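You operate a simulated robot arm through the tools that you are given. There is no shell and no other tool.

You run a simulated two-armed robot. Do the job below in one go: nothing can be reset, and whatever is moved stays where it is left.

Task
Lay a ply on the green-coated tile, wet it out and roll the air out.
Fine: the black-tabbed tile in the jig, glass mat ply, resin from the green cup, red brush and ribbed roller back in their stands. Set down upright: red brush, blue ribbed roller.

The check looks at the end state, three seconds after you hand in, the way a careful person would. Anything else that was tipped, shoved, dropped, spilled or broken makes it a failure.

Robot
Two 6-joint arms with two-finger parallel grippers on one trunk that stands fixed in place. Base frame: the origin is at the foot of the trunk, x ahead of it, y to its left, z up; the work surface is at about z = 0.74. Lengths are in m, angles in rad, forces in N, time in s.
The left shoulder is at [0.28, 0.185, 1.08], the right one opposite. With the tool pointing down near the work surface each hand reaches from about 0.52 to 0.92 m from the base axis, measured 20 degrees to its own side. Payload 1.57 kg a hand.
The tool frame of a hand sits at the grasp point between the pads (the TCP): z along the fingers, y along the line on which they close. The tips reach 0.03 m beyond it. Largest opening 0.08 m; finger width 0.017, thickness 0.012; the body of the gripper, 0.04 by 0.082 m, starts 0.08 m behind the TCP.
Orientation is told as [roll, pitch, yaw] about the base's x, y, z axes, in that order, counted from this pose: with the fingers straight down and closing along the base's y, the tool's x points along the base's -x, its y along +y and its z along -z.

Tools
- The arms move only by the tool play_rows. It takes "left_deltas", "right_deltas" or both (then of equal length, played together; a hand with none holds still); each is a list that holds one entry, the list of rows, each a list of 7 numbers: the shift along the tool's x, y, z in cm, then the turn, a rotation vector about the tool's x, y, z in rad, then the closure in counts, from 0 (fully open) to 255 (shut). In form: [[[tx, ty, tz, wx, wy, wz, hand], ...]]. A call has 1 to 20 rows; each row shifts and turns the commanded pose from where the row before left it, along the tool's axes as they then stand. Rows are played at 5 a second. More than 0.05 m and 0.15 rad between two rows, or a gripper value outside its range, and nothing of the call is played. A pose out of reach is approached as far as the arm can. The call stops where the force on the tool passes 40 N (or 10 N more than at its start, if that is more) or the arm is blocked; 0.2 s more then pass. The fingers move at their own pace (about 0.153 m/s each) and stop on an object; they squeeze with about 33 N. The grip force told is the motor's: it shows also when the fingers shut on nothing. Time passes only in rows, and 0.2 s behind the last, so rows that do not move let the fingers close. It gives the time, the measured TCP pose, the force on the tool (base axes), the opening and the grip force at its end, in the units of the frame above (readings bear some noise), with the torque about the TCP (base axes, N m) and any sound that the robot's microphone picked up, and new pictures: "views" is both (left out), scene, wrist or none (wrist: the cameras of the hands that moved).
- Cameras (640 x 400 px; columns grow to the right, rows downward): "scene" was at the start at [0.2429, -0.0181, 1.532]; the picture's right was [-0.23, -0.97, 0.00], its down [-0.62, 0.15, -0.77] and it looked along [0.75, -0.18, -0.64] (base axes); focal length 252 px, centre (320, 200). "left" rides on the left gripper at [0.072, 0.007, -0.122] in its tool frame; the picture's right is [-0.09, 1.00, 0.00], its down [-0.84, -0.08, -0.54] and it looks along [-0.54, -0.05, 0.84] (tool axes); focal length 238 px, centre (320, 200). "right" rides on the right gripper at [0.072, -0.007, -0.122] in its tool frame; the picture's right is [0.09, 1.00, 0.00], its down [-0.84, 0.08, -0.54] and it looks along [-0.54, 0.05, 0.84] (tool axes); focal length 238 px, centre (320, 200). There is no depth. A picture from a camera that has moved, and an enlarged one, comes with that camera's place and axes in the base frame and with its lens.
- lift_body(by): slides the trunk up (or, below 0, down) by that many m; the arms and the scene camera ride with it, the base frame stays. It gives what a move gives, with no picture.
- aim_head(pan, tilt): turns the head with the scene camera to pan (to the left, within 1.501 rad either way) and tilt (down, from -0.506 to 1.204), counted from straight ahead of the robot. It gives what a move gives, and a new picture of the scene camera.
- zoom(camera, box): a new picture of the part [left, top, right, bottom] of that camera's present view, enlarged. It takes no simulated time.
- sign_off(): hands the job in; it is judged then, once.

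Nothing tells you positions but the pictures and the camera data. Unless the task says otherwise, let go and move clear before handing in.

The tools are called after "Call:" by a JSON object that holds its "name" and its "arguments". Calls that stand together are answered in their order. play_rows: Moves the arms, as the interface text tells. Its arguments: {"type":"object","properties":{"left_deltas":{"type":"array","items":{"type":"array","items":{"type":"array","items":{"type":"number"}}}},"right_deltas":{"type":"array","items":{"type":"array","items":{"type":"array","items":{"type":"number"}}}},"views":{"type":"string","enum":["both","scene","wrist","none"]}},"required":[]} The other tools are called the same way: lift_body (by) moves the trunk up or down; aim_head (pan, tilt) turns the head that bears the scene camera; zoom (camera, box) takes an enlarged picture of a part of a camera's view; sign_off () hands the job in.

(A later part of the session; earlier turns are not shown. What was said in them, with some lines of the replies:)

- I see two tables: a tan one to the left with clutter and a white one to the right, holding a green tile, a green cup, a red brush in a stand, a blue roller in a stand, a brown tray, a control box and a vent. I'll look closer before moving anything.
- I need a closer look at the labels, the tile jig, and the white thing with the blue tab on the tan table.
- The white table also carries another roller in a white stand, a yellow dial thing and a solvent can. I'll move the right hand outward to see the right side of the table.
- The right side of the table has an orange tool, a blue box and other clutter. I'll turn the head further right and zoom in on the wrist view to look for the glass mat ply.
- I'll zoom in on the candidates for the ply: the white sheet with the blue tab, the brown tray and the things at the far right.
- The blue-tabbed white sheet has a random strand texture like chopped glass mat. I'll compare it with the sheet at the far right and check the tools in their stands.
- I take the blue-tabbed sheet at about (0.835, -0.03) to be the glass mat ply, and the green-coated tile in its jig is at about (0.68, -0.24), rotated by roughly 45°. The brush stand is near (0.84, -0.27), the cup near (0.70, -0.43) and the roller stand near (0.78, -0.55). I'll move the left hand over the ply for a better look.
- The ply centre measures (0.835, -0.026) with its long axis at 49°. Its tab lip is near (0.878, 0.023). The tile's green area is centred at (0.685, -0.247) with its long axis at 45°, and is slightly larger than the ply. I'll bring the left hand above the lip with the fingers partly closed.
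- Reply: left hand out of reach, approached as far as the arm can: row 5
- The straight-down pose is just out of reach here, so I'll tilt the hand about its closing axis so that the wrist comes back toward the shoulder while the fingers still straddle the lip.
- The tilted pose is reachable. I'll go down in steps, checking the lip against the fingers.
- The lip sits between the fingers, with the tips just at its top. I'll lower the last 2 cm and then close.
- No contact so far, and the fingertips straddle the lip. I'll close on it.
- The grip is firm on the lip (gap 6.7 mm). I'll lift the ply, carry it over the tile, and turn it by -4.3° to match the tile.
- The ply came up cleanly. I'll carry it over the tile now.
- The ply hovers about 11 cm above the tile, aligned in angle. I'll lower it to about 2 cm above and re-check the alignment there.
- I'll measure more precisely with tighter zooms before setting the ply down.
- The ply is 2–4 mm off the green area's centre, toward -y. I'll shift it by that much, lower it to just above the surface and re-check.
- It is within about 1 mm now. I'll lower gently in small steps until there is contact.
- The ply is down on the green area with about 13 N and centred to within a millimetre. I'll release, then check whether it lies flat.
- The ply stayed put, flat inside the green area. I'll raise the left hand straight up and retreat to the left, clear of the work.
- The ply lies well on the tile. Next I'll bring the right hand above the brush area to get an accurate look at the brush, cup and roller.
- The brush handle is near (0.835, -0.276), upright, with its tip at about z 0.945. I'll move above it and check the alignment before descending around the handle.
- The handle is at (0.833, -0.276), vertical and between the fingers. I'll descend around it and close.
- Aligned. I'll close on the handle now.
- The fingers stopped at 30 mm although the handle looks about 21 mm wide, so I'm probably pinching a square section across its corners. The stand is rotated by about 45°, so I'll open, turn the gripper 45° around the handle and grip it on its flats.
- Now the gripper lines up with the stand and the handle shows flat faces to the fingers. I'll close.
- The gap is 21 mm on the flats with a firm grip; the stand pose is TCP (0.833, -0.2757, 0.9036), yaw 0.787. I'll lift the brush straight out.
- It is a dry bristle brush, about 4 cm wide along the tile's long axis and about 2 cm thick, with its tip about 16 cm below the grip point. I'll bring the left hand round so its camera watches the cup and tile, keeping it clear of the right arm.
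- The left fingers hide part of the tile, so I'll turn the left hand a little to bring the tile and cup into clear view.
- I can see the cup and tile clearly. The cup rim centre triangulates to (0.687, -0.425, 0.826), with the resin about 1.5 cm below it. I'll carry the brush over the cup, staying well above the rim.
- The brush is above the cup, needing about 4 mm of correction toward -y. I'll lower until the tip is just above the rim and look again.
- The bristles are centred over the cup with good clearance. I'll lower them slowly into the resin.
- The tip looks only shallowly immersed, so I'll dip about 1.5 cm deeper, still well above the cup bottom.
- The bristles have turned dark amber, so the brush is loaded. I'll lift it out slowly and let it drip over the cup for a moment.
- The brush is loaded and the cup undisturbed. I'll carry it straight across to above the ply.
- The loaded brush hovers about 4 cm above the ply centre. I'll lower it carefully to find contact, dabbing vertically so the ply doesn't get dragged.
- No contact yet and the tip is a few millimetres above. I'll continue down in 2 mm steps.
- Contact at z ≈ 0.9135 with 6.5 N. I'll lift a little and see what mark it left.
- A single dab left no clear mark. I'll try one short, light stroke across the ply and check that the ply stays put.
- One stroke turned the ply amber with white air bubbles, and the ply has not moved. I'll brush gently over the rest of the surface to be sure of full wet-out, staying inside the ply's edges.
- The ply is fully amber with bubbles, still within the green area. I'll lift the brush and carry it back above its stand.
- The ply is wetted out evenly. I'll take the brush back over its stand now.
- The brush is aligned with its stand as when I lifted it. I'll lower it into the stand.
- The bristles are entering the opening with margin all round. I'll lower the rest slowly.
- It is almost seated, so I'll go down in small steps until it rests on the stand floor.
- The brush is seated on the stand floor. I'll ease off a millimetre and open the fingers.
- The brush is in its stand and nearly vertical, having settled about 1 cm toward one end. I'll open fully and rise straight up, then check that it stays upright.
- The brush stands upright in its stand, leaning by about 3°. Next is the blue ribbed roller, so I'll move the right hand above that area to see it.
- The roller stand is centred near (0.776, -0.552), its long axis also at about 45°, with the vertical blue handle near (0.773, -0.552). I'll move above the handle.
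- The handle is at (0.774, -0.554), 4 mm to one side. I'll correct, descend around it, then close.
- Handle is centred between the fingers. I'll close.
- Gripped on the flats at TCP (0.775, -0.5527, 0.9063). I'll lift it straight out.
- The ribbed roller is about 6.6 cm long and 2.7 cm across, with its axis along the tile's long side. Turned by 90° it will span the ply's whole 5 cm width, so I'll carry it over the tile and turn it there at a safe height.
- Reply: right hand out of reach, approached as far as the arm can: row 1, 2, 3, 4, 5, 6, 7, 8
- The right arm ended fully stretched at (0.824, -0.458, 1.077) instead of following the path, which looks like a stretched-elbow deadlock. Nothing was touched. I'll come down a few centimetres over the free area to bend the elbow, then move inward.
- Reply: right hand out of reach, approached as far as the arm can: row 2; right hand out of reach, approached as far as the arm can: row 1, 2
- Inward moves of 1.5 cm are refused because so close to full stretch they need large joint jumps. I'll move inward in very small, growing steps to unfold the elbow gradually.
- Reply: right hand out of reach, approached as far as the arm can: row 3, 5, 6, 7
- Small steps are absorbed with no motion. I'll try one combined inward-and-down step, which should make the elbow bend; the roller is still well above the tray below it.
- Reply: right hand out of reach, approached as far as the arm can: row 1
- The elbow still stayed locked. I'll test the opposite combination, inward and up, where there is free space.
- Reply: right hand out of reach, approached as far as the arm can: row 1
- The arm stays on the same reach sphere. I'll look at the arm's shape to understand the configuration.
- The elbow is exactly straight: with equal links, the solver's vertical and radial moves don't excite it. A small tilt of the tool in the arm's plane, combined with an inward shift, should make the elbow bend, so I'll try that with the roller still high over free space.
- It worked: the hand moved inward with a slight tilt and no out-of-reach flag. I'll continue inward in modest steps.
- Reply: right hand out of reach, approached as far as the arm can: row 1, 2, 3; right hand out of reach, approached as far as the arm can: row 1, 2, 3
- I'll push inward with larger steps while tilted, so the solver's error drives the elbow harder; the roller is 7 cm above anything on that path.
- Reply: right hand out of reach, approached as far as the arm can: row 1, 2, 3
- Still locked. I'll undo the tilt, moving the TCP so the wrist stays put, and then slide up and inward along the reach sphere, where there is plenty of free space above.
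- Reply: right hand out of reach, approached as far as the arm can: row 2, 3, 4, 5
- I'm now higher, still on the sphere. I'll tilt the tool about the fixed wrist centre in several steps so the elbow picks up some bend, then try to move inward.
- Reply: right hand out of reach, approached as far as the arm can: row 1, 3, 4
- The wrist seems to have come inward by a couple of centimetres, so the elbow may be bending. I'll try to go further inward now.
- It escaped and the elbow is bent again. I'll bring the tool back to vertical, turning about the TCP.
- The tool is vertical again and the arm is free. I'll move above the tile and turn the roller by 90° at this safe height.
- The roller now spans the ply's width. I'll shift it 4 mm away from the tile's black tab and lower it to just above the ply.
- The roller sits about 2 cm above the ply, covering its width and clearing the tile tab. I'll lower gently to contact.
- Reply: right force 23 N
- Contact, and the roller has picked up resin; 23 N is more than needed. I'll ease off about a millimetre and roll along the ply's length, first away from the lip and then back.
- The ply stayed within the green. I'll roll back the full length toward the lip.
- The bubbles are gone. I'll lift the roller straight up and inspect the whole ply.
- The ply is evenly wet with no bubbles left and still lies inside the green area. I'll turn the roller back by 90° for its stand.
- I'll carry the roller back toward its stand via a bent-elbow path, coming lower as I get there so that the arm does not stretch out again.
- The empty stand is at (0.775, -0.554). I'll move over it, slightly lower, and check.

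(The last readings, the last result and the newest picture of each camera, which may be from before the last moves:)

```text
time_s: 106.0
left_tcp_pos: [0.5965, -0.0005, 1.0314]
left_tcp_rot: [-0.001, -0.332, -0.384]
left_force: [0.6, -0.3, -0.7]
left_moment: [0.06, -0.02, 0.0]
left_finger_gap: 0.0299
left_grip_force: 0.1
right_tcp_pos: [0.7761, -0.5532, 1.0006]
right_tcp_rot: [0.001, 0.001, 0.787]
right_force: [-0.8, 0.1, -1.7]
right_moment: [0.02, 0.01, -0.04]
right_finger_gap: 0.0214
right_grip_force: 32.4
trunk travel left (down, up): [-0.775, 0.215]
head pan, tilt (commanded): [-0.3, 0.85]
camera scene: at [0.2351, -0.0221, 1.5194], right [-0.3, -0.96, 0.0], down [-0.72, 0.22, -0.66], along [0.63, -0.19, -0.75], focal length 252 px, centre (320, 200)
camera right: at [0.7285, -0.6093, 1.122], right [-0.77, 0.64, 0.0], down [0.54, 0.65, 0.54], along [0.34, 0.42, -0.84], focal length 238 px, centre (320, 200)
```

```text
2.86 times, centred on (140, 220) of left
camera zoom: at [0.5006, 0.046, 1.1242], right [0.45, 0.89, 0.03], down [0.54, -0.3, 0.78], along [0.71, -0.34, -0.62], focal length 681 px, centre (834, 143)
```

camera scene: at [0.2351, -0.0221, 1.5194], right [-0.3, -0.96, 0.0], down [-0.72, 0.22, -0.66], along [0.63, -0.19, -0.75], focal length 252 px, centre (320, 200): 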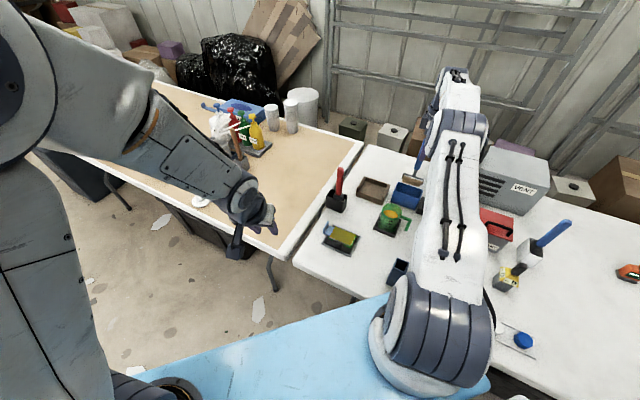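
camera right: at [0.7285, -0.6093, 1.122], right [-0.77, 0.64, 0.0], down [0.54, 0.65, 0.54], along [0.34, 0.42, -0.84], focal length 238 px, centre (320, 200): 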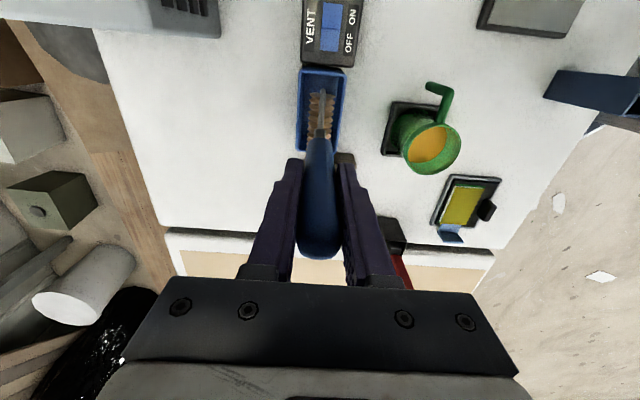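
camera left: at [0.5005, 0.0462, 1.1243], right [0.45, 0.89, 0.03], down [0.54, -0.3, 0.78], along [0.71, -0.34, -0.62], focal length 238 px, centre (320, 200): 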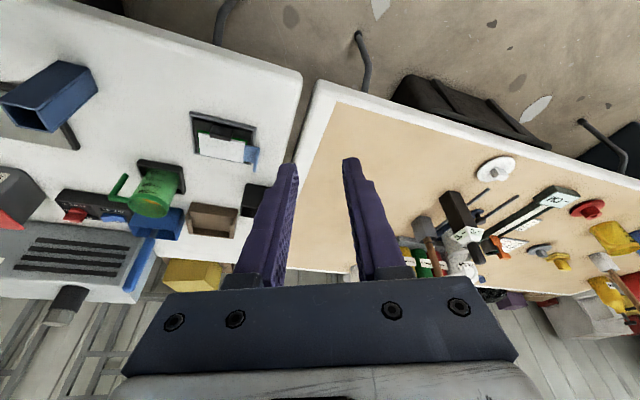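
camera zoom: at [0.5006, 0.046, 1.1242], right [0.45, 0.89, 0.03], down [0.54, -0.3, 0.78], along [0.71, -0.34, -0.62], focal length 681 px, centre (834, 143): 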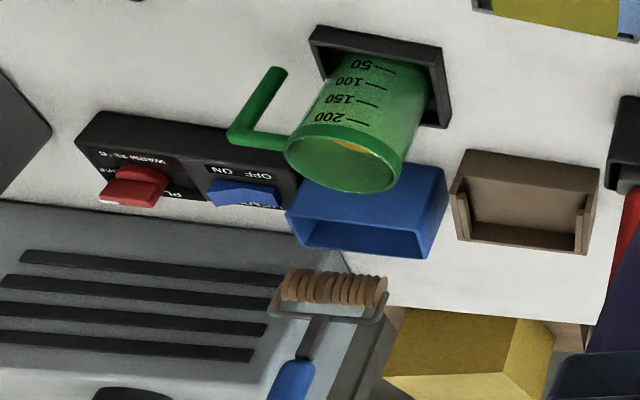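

The roller is aligned over its stand. I'll lower it in, checking the force.

Call:
{"name": "play_rows", "arguments": {"right_deltas": [[[0, 0.05, 2, 0, 0, 0, 255], [0, 0.05, 2, 0, 0, 0, 255], [0, 0, 1.5, 0, 0, 0, 255], [0, 0, 0, 0, 0, 0, 255]]], "views": "wrist"}}

Call:
{"name": "zoom", "arguments": {"camera": "right", "box": [240, 20, 400, 180]}}

Call:
{"name": "zoom", "arguments": {"camera": "scene", "box": [370, 130, 450, 230]}}

```text
time_s: 107.0
left_tcp_pos: [0.5972, -0.001, 1.0324]
left_tcp_rot: [0.001, -0.33, -0.385]
left_force: [0.1, 0.7, -1.0]
left_moment: [-0.02, 0.0, -0.01]
left_finger_gap: 0.0299
left_grip_force: 0.1
right_tcp_pos: [0.7744, -0.5522, 0.9443]
right_tcp_rot: [0.0, 0.0, 0.787]
right_force: [-0.6, -0.4, -1.9]
right_moment: [0.01, -0.03, -0.04]
right_finger_gap: 0.0218
right_grip_force: 32.6
trunk travel left (down, up): [-0.775, 0.215]
head pan, tilt (commanded): [-0.3, 0.85]
camera right: at [0.7265, -0.6081, 1.0662], right [-0.77, 0.64, 0.0], down [0.54, 0.65, 0.54], along [0.35, 0.42, -0.84], focal length 238 px, centre (320, 200)
```

right: 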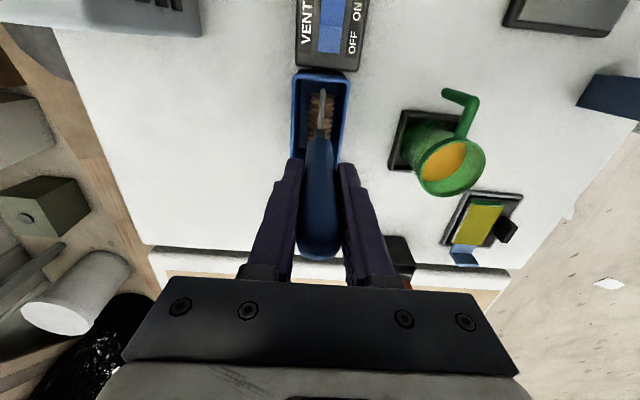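

```text
2.50 times, centred on (320, 100) of right
camera zoom: at [0.7265, -0.6081, 1.0662], right [-0.77, 0.64, 0.0], down [0.54, 0.65, 0.54], along [0.35, 0.42, -0.84], focal length 596 px, centre (320, 450)
```

zoom: 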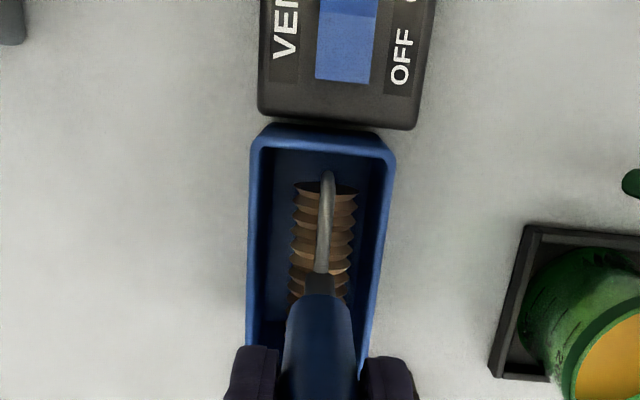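

```text
4.00 times, centred on (410, 180) of scene
camera zoom: at [0.2349, -0.0219, 1.5194], right [-0.3, -0.96, 0.0], down [-0.72, 0.22, -0.66], along [0.63, -0.19, -0.75], focal length 1008 px, centre (-40, 280)
```

zoom: 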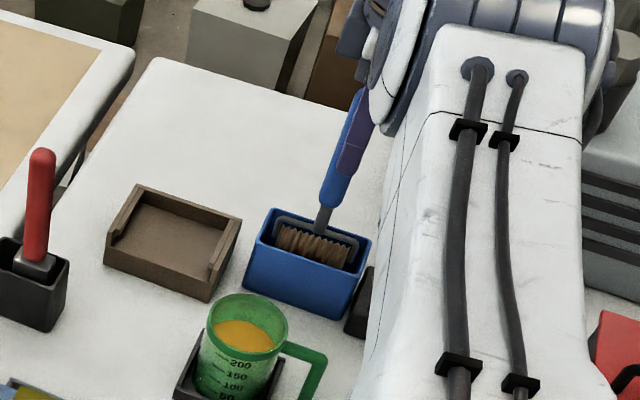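

The roller and its yoke are going into the stand with clearance on every side. I'll continue lowering in small steps until it seats.

Call:
{"name": "play_rows", "arguments": {"right_deltas": [[[0, 0, 1.3, 0, 0, 0, 255], [0, 0, 1.2, 0, 0, 0, 255], [0, 0, 0.6, 0, 0, 0, 255], [0, 0, 0, 0, 0, 0, 255]]], "views": "none"}}

Call:
{"name": "play_rows", "arguments": {"right_deltas": [[[0, 0, 0.3, 0, 0, 0, 255], [0, 0, 0, 0, 0, 0, 255]]], "views": "none"}}

Call:
{"name": "play_rows", "arguments": {"right_deltas": [[[0, 0, 0.2, 0, 0, 0, 255], [0, 0, 0, 0, 0, 0, 255]]], "views": "none"}}

```text
time_s: 108.0
left_tcp_pos: [0.5971, -0.0005, 1.0316]
left_tcp_rot: [0.0, -0.33, -0.383]
left_force: [0.2, -0.3, 0.6]
left_moment: [0.0, 0.01, 0.01]
left_finger_gap: 0.03
left_grip_force: 0.1
right_tcp_pos: [0.7739, -0.5523, 0.9133]
right_tcp_rot: [0.001, -0.001, 0.786]
right_force: [-0.9, -0.1, -1.7]
right_moment: [0.0, -0.02, -0.01]
right_finger_gap: 0.0215
right_grip_force: 33.1
trunk travel left (down, up): [-0.775, 0.215]
head pan, tilt (commanded): [-0.3, 0.85]
```

```text
time_s: 108.7
left_tcp_pos: [0.5968, -0.0002, 1.0321]
left_tcp_rot: [-0.001, -0.329, -0.384]
left_force: [0.1, -0.6, 0.0]
left_moment: [-0.01, -0.02, 0.03]
left_finger_gap: 0.0297
left_grip_force: 0.1
right_tcp_pos: [0.7736, -0.553, 0.9127]
right_tcp_rot: [0.0, 0.0, 0.787]
right_force: [0.1, -1.2, -0.9]
right_moment: [0.01, 0.04, 0.0]
right_finger_gap: 0.0216
right_grip_force: 33.1
trunk travel left (down, up): [-0.775, 0.215]
head pan, tilt (commanded): [-0.3, 0.85]
```

```text
time_s: 109.2
left_tcp_pos: [0.5968, -0.0002, 1.0324]
left_tcp_rot: [0.0, -0.331, -0.383]
left_force: [0.3, -0.5, 0.2]
left_moment: [0.0, -0.03, -0.01]
left_finger_gap: 0.0298
left_grip_force: 0.1
right_tcp_pos: [0.7732, -0.5529, 0.9091]
right_tcp_rot: [0.001, 0.001, 0.786]
right_force: [-0.4, 0.1, -1.9]
right_moment: [-0.01, -0.01, -0.01]
right_finger_gap: 0.0217
right_grip_force: 32.9
trunk travel left (down, up): [-0.775, 0.215]
head pan, tilt (commanded): [-0.3, 0.85]
```

Call:
{"name": "play_rows", "arguments": {"right_deltas": [[[0, 0, 0.2, 0, 0, 0, 255], [0, 0, 0, 0, 0, 0, 255]]], "views": "none"}}

Call:
{"name": "play_rows", "arguments": {"right_deltas": [[[0, 0, 0.15, 0, 0, 0, 255], [0, 0, 0, 0, 0, 0, 255]]], "views": "none"}}

Call:
{"name": "play_rows", "arguments": {"right_deltas": [[[0, 0, 0.12, 0, 0, 0, 255], [0, 0, 0, 0, 0, 0, 255]]], "views": "none"}}

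```text
time_s: 109.8
left_tcp_pos: [0.5966, -0.0007, 1.0326]
left_tcp_rot: [-0.002, -0.331, -0.383]
left_force: [0.0, 0.3, 0.2]
left_moment: [-0.01, -0.03, 0.02]
left_finger_gap: 0.0298
left_grip_force: 0.0
right_tcp_pos: [0.7747, -0.5511, 0.9081]
right_tcp_rot: [0.0, -0.001, 0.788]
right_force: [0.7, 0.0, -1.6]
right_moment: [-0.05, 0.0, -0.01]
right_finger_gap: 0.0216
right_grip_force: 32.8
trunk travel left (down, up): [-0.775, 0.215]
head pan, tilt (commanded): [-0.3, 0.85]
```

```text
time_s: 110.5
left_tcp_pos: [0.5975, -0.0004, 1.0319]
left_tcp_rot: [0.002, -0.329, -0.384]
left_force: [0.3, 0.9, -0.5]
left_moment: [0.0, 0.02, 0.01]
left_finger_gap: 0.0301
left_grip_force: 0.1
right_tcp_pos: [0.7747, -0.5527, 0.9059]
right_tcp_rot: [0.0, -0.002, 0.786]
right_force: [0.6, 0.3, -1.3]
right_moment: [-0.01, -0.01, 0.01]
right_finger_gap: 0.0217
right_grip_force: 33.1
trunk travel left (down, up): [-0.775, 0.215]
head pan, tilt (commanded): [-0.3, 0.85]
```

```text
time_s: 111.0
left_tcp_pos: [0.5974, 0.0002, 1.0333]
left_tcp_rot: [-0.001, -0.329, -0.383]
left_force: [0.4, -0.2, -0.2]
left_moment: [0.01, 0.04, 0.0]
left_finger_gap: 0.0296
left_grip_force: 0.1
right_tcp_pos: [0.7739, -0.5521, 0.9067]
right_tcp_rot: [0.001, 0.0, 0.787]
right_force: [0.9, -0.2, 1.8]
right_moment: [0.1, -0.07, 0.01]
right_finger_gap: 0.022
right_grip_force: 33.2
trunk travel left (down, up): [-0.775, 0.215]
head pan, tilt (commanded): [-0.3, 0.85]
```

It has just touched the stand floor with light contact. I'll open the fingers.

Call:
{"name": "play_rows", "arguments": {"right_deltas": [[[0, 0, 0, 0, 0, 0, 220], [0, 0, 0, 0, 0, 0, 170], [0, 0, 0, 0, 0, 0, 100], [0, 0, 0, 0, 0, 0, 30], [0, 0, 0, 0, 0, 0, 30], [0, 0, 0, 0, 0, 0, 30]]], "views": "wrist"}}

Call:
{"name": "zoom", "arguments": {"camera": "scene", "box": [370, 130, 450, 230]}}

Call:
{"name": "zoom", "arguments": {"camera": "right", "box": [220, 40, 420, 270]}}

```text
time_s: 112.5
left_tcp_pos: [0.5966, -0.0004, 1.0323]
left_tcp_rot: [0.0, -0.33, -0.386]
left_force: [0.2, 0.0, -0.6]
left_moment: [-0.01, -0.01, 0.02]
left_finger_gap: 0.03
left_grip_force: 0.1
right_tcp_pos: [0.7733, -0.5517, 0.9046]
right_tcp_rot: [0.0, 0.001, 0.787]
right_force: [0.0, -0.4, 0.2]
right_moment: [-0.01, -0.05, 0.0]
right_finger_gap: 0.0708
right_grip_force: 0.2
trunk travel left (down, up): [-0.775, 0.215]
head pan, tilt (commanded): [-0.3, 0.85]
camera right: at [0.7262, -0.6083, 1.0263], right [-0.77, 0.64, 0.0], down [0.54, 0.65, 0.54], along [0.35, 0.42, -0.84], focal length 238 px, centre (320, 200)
```

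right: 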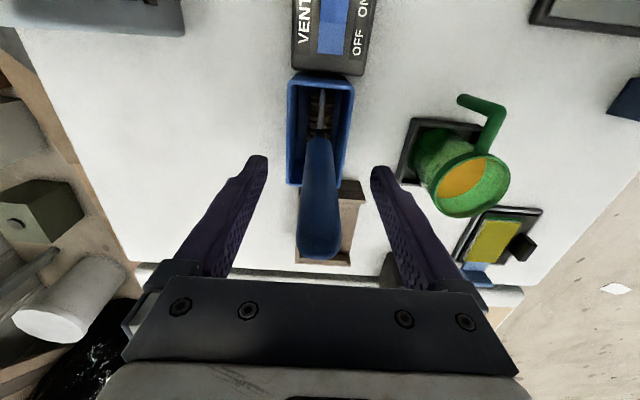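

```text
4.00 times, centred on (410, 180) of scene
camera zoom: at [0.2348, -0.0218, 1.5195], right [-0.3, -0.96, 0.0], down [-0.72, 0.22, -0.66], along [0.63, -0.2, -0.75], focal length 1008 px, centre (-40, 280)
```

zoom: 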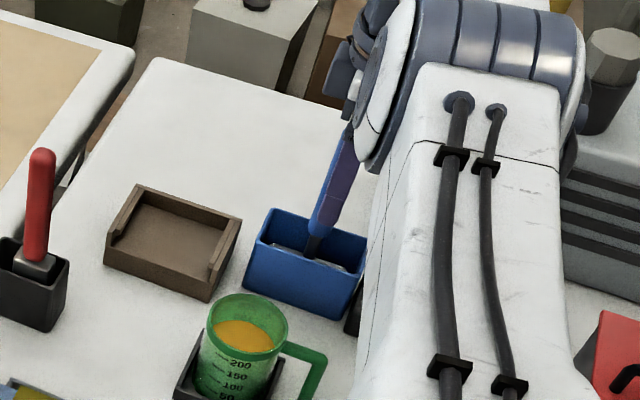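

```text
1.74 times, centred on (320, 155) of right
camera zoom: at [0.7262, -0.6083, 1.0263], right [-0.77, 0.64, 0.0], down [0.54, 0.65, 0.54], along [0.35, 0.42, -0.84], focal length 414 px, centre (320, 278)
```

zoom: 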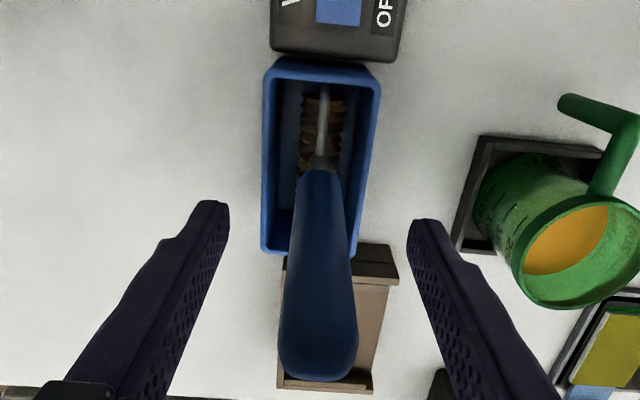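

The roller stands upright in its stand. I'll rise straight up just enough to clear the handle without stretching the arm, then move back inward.

Call:
{"name": "play_rows", "arguments": {"right_deltas": [[[0, 0, 0, 0, 0, 0, 0], [0, 0, -2.5, 0, 0, 0, 0], [0, 0, -3.0, 0, 0, 0, 0], [0, 0, -3.0, 0, 0, 0, 0], [0, 0, -2.5, 0, 0, 0, 0], [0, 0, 0, 0, 0, 0, 0]]], "views": "wrist"}}

Call:
{"name": "zoom", "arguments": {"camera": "right", "box": [220, 40, 420, 220]}}

```text
time_s: 113.8
left_tcp_pos: [0.5971, 0.0001, 1.0318]
left_tcp_rot: [-0.001, -0.331, -0.384]
left_force: [0.3, -0.1, -0.4]
left_moment: [0.01, 0.02, -0.05]
left_finger_gap: 0.0298
left_grip_force: 0.1
right_tcp_pos: [0.7752, -0.5532, 1.0147]
right_tcp_rot: [0.0, 0.0, 0.788]
right_force: [0.2, -0.3, 0.5]
right_moment: [-0.06, 0.05, -0.04]
right_finger_gap: 0.0799
right_grip_force: 0.1
trunk travel left (down, up): [-0.775, 0.215]
head pan, tilt (commanded): [-0.3, 0.85]
camera right: at [0.728, -0.6089, 1.1358], right [-0.77, 0.64, 0.0], down [0.54, 0.65, 0.54], along [0.35, 0.42, -0.84], focal length 238 px, centre (320, 200)
```

right: 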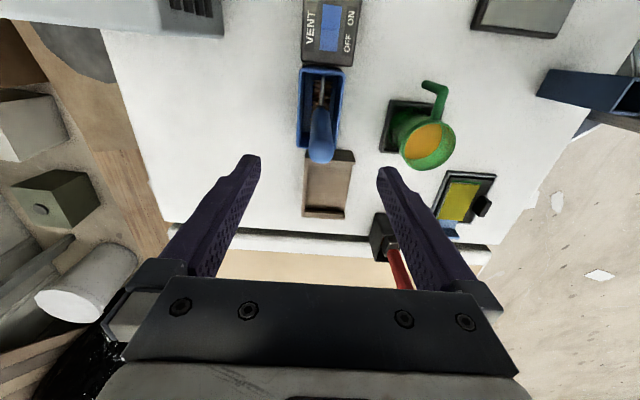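

```text
2.22 times, centred on (320, 130) of right
camera zoom: at [0.728, -0.6089, 1.1358], right [-0.77, 0.64, 0.0], down [0.54, 0.65, 0.54], along [0.35, 0.42, -0.84], focal length 530 px, centre (320, 356)
```

zoom: 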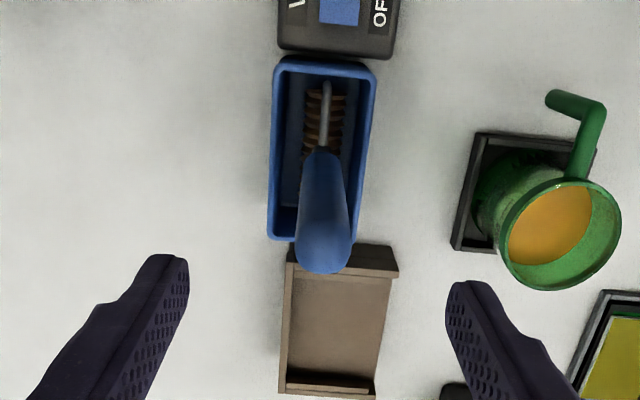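

Clear of the handle. I'll move the right hand back inward and up, away from the work.

Call:
{"name": "play_rows", "arguments": {"right_deltas": [[[0.2, 1.9, 0, 0, 0, 0, 0], [0.42, 3.82, 0, 0, 0, 0, 0], [0.42, 3.82, 0, 0, 0, 0, 0], [0.42, 3.82, -1, 0, 0, 0, 0], [0.42, 3.0, -3, 0, 0, 0, 0], [0.42, 2.0, -4, 0, 0, 0, 0], [1, 1.0, -4, 0, 0, 0, 0], [3, -1.0, -3, 0, 0, 0, 0], [3.5, -1.0, -1, 0, 0, 0, 0], [3.5, -1.0, 0, 0, 0, 0, 0]]], "views": "both"}}

Call:
{"name": "zoom", "arguments": {"camera": "left", "box": [60, 80, 300, 280]}}

```text
time_s: 116.0
left_tcp_pos: [0.5978, 0.0002, 1.0324]
left_tcp_rot: [0.0, -0.329, -0.383]
left_force: [0.3, -0.2, -0.2]
left_moment: [-0.01, 0.03, 0.04]
left_finger_gap: 0.0298
left_grip_force: 0.0
right_tcp_pos: [0.561, -0.5307, 1.1753]
right_tcp_rot: [0.001, 0.0, 0.787]
right_force: [0.3, -0.1, 0.1]
right_moment: [-0.04, 0.0, 0.0]
right_finger_gap: 0.0799
right_grip_force: 0.0
trunk travel left (down, up): [-0.775, 0.215]
head pan, tilt (commanded): [-0.3, 0.85]
camera scene: at [0.2349, -0.0216, 1.5195], right [-0.3, -0.96, 0.0], down [-0.72, 0.22, -0.66], along [0.63, -0.2, -0.75], focal length 252 px, centre (320, 200)
camera right: at [0.5154, -0.5864, 1.2958], right [-0.77, 0.64, 0.0], down [0.54, 0.65, 0.54], along [0.34, 0.42, -0.84], focal length 238 px, centre (320, 200)
```

scene: 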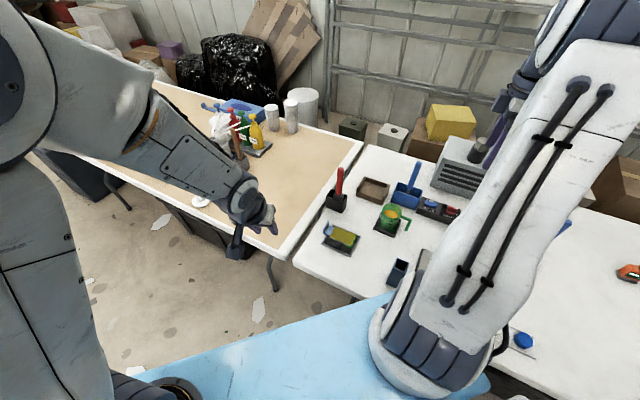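
right: 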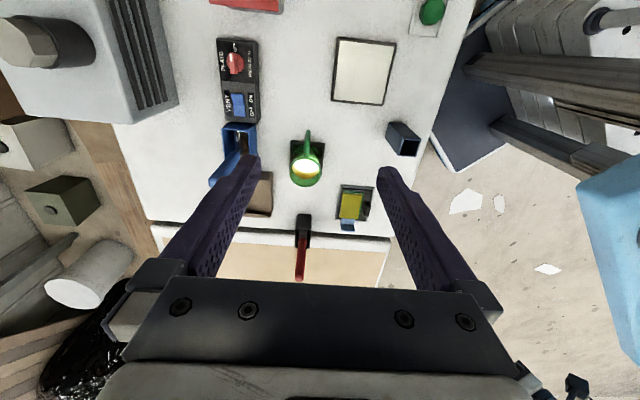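

```text
2.00 times, centred on (180, 180) of left
camera zoom: at [0.5004, 0.0463, 1.1243], right [0.45, 0.89, 0.03], down [0.54, -0.3, 0.78], along [0.71, -0.34, -0.62], focal length 477 px, centre (600, 240)
```

zoom: 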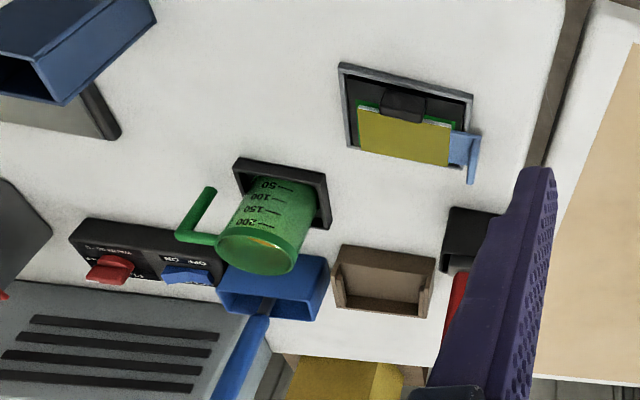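

Both hands are clear. I'll inspect the final state closely: the ply, brush, roller, cup, and the table for any drips.

Call:
{"name": "zoom", "arguments": {"camera": "scene", "box": [300, 150, 460, 270]}}

Call:
{"name": "zoom", "arguments": {"camera": "scene", "box": [320, 205, 380, 260]}}

Call:
{"name": "zoom", "arguments": {"camera": "right", "box": [180, 20, 420, 250]}}

Call:
{"name": "zoom", "arguments": {"camera": "scene", "box": [315, 155, 365, 220]}}

```text
3.33 times, centred on (380, 210) of scene
camera zoom: at [0.2349, -0.0216, 1.5195], right [-0.3, -0.96, 0.0], down [-0.72, 0.22, -0.66], along [0.63, -0.2, -0.75], focal length 840 px, centre (120, 167)
```

zoom: 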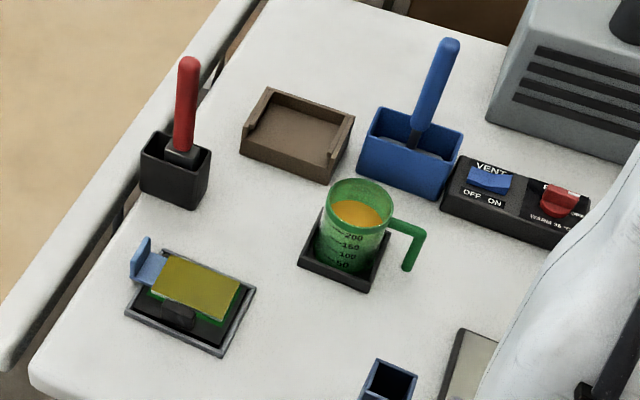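

```text
7.27 times, centred on (350, 232) of scene
camera zoom: at [0.2349, -0.0216, 1.5195], right [-0.3, -0.96, 0.0], down [-0.72, 0.22, -0.66], along [0.63, -0.2, -0.75], focal length 1834 px, centre (102, -36)
```

zoom: 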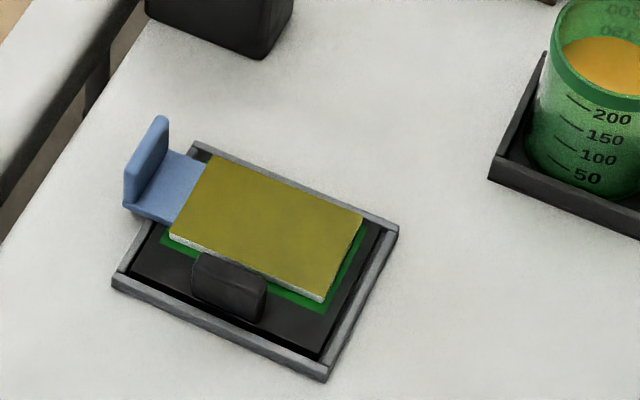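

```text
1.74 times, centred on (300, 135) of right
camera zoom: at [0.5154, -0.5864, 1.2958], right [-0.77, 0.64, 0.0], down [0.54, 0.65, 0.54], along [0.34, 0.42, -0.84], focal length 414 px, centre (355, 313)
```

zoom: 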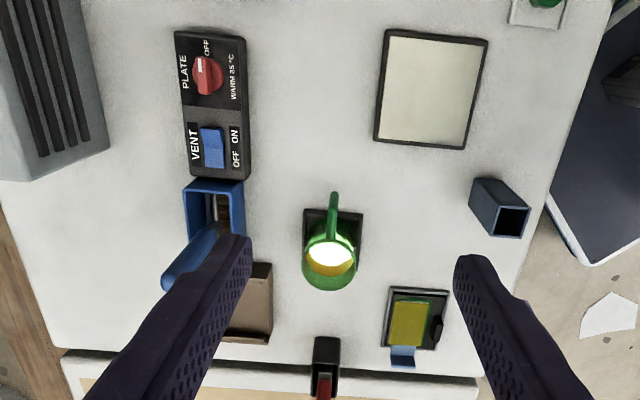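

```text
6.15 times, centred on (340, 188) of scene
camera zoom: at [0.2349, -0.0216, 1.5195], right [-0.3, -0.96, 0.0], down [-0.72, 0.22, -0.66], along [0.63, -0.2, -0.75], focal length 1552 px, centre (197, 277)
```

zoom: 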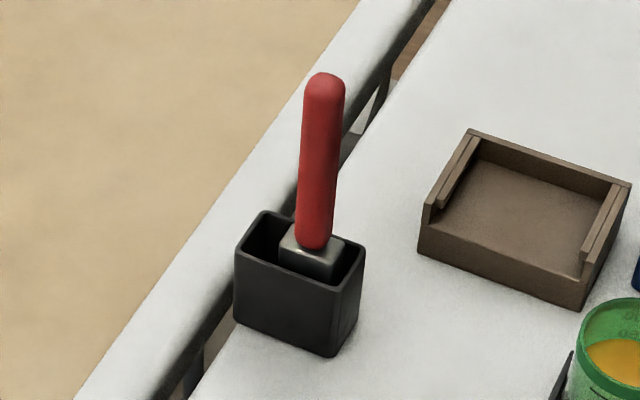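

The ply is wet and bubble-free on the green coat, the brush and roller stand upright in their stands, the cup is upright, and the table is clean. I'll retreat the left hand a little further before handing in.

Call:
{"name": "play_rows", "arguments": {"left_deltas": [[[2.5, 2.03, -1.9, 0, 0, 0, 160], [2.5, 2.03, -1.9, 0, 0, 0, 160], [2.5, 2.03, -1.9, 0, 0, 0, 160], [2.5, 2.03, -1.9, 0, 0, 0, 160], [2.5, 2.03, -1.9, 0, 0, 0, 160], [0, 0, 0, 0, 0, 0, 160]]], "views": "scene"}}

Call:
{"name": "zoom", "arguments": {"camera": "scene", "box": [290, 140, 470, 280]}}

```text
time_s: 117.5
left_tcp_pos: [0.5482, 0.1364, 1.1115]
left_tcp_rot: [0.0, -0.327, -0.385]
left_force: [-0.1, 0.0, 0.3]
left_moment: [-0.02, 0.02, 0.01]
left_finger_gap: 0.0298
left_grip_force: 0.0
left hand out of reach, approached as far as the arm can: row 3, 4, 5
right_tcp_pos: [0.5627, -0.5297, 1.1734]
right_tcp_rot: [0.0, -0.001, 0.787]
right_force: [-0.9, -0.2, -0.2]
right_moment: [-0.01, -0.01, -0.01]
right_finger_gap: 0.0799
right_grip_force: 0.1
trunk travel left (down, up): [-0.775, 0.215]
head pan, tilt (commanded): [-0.3, 0.85]
camera scene: at [0.2346, -0.0216, 1.5195], right [-0.3, -0.96, 0.0], down [-0.72, 0.22, -0.66], along [0.63, -0.2, -0.75], focal length 252 px, centre (320, 200)
```

scene: 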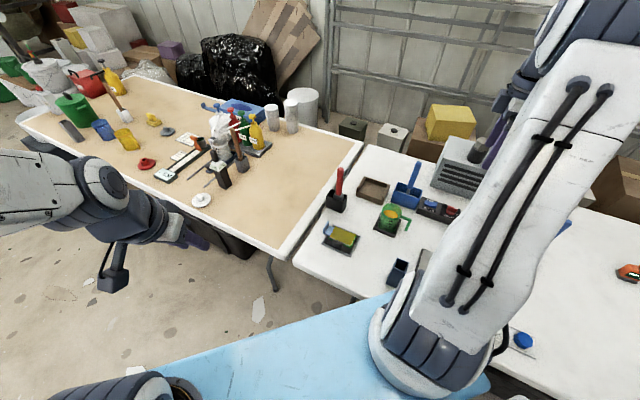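

```text
2.86 times, centred on (380, 210) of scene
camera zoom: at [0.2346, -0.0216, 1.5195], right [-0.3, -0.96, 0.0], down [-0.72, 0.22, -0.66], along [0.63, -0.2, -0.75], focal length 720 px, centre (149, 171)
```

zoom: 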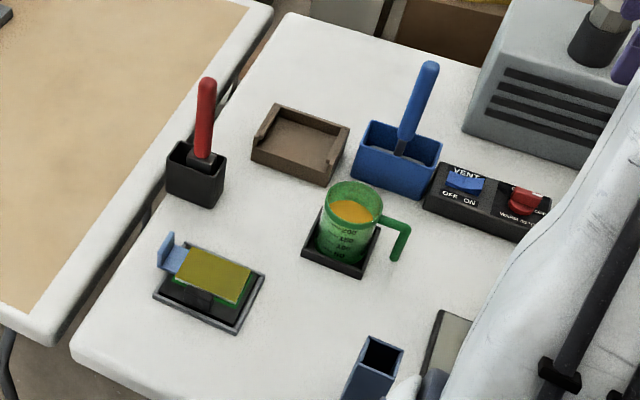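

The ply lies wetted and rolled on the green-coated tile, the brush and roller are upright in their stands, and both hands are empty and clear. Nothing else looks moved, so I'm handing the job in.

Call:
{"name": "sign_off", "arguments": {}}

```text
The job is handed in.
```

The job is done and handed in. The glass mat ply lies on the green-coated tile in the jig, fully wetted out with resin from the green cup. No air bubbles show in the camera views.

- **Ply:** it sits inside the green area and moved only about a millimetre while I brushed and rolled it.
- **Brush and roller:** both are back in their own stands and upright. The red brush leans about 3° and settled roughly 1 cm toward one end of its stand.
- **Everything else:** the cup is still upright, and I saw no drips on the table and nothing else that looked moved.

Carrying the roller to the tile, the right arm locked up at full stretch and took several tries to free. It touched nothing while it was stuck. Both hands are empty and clear of the work.
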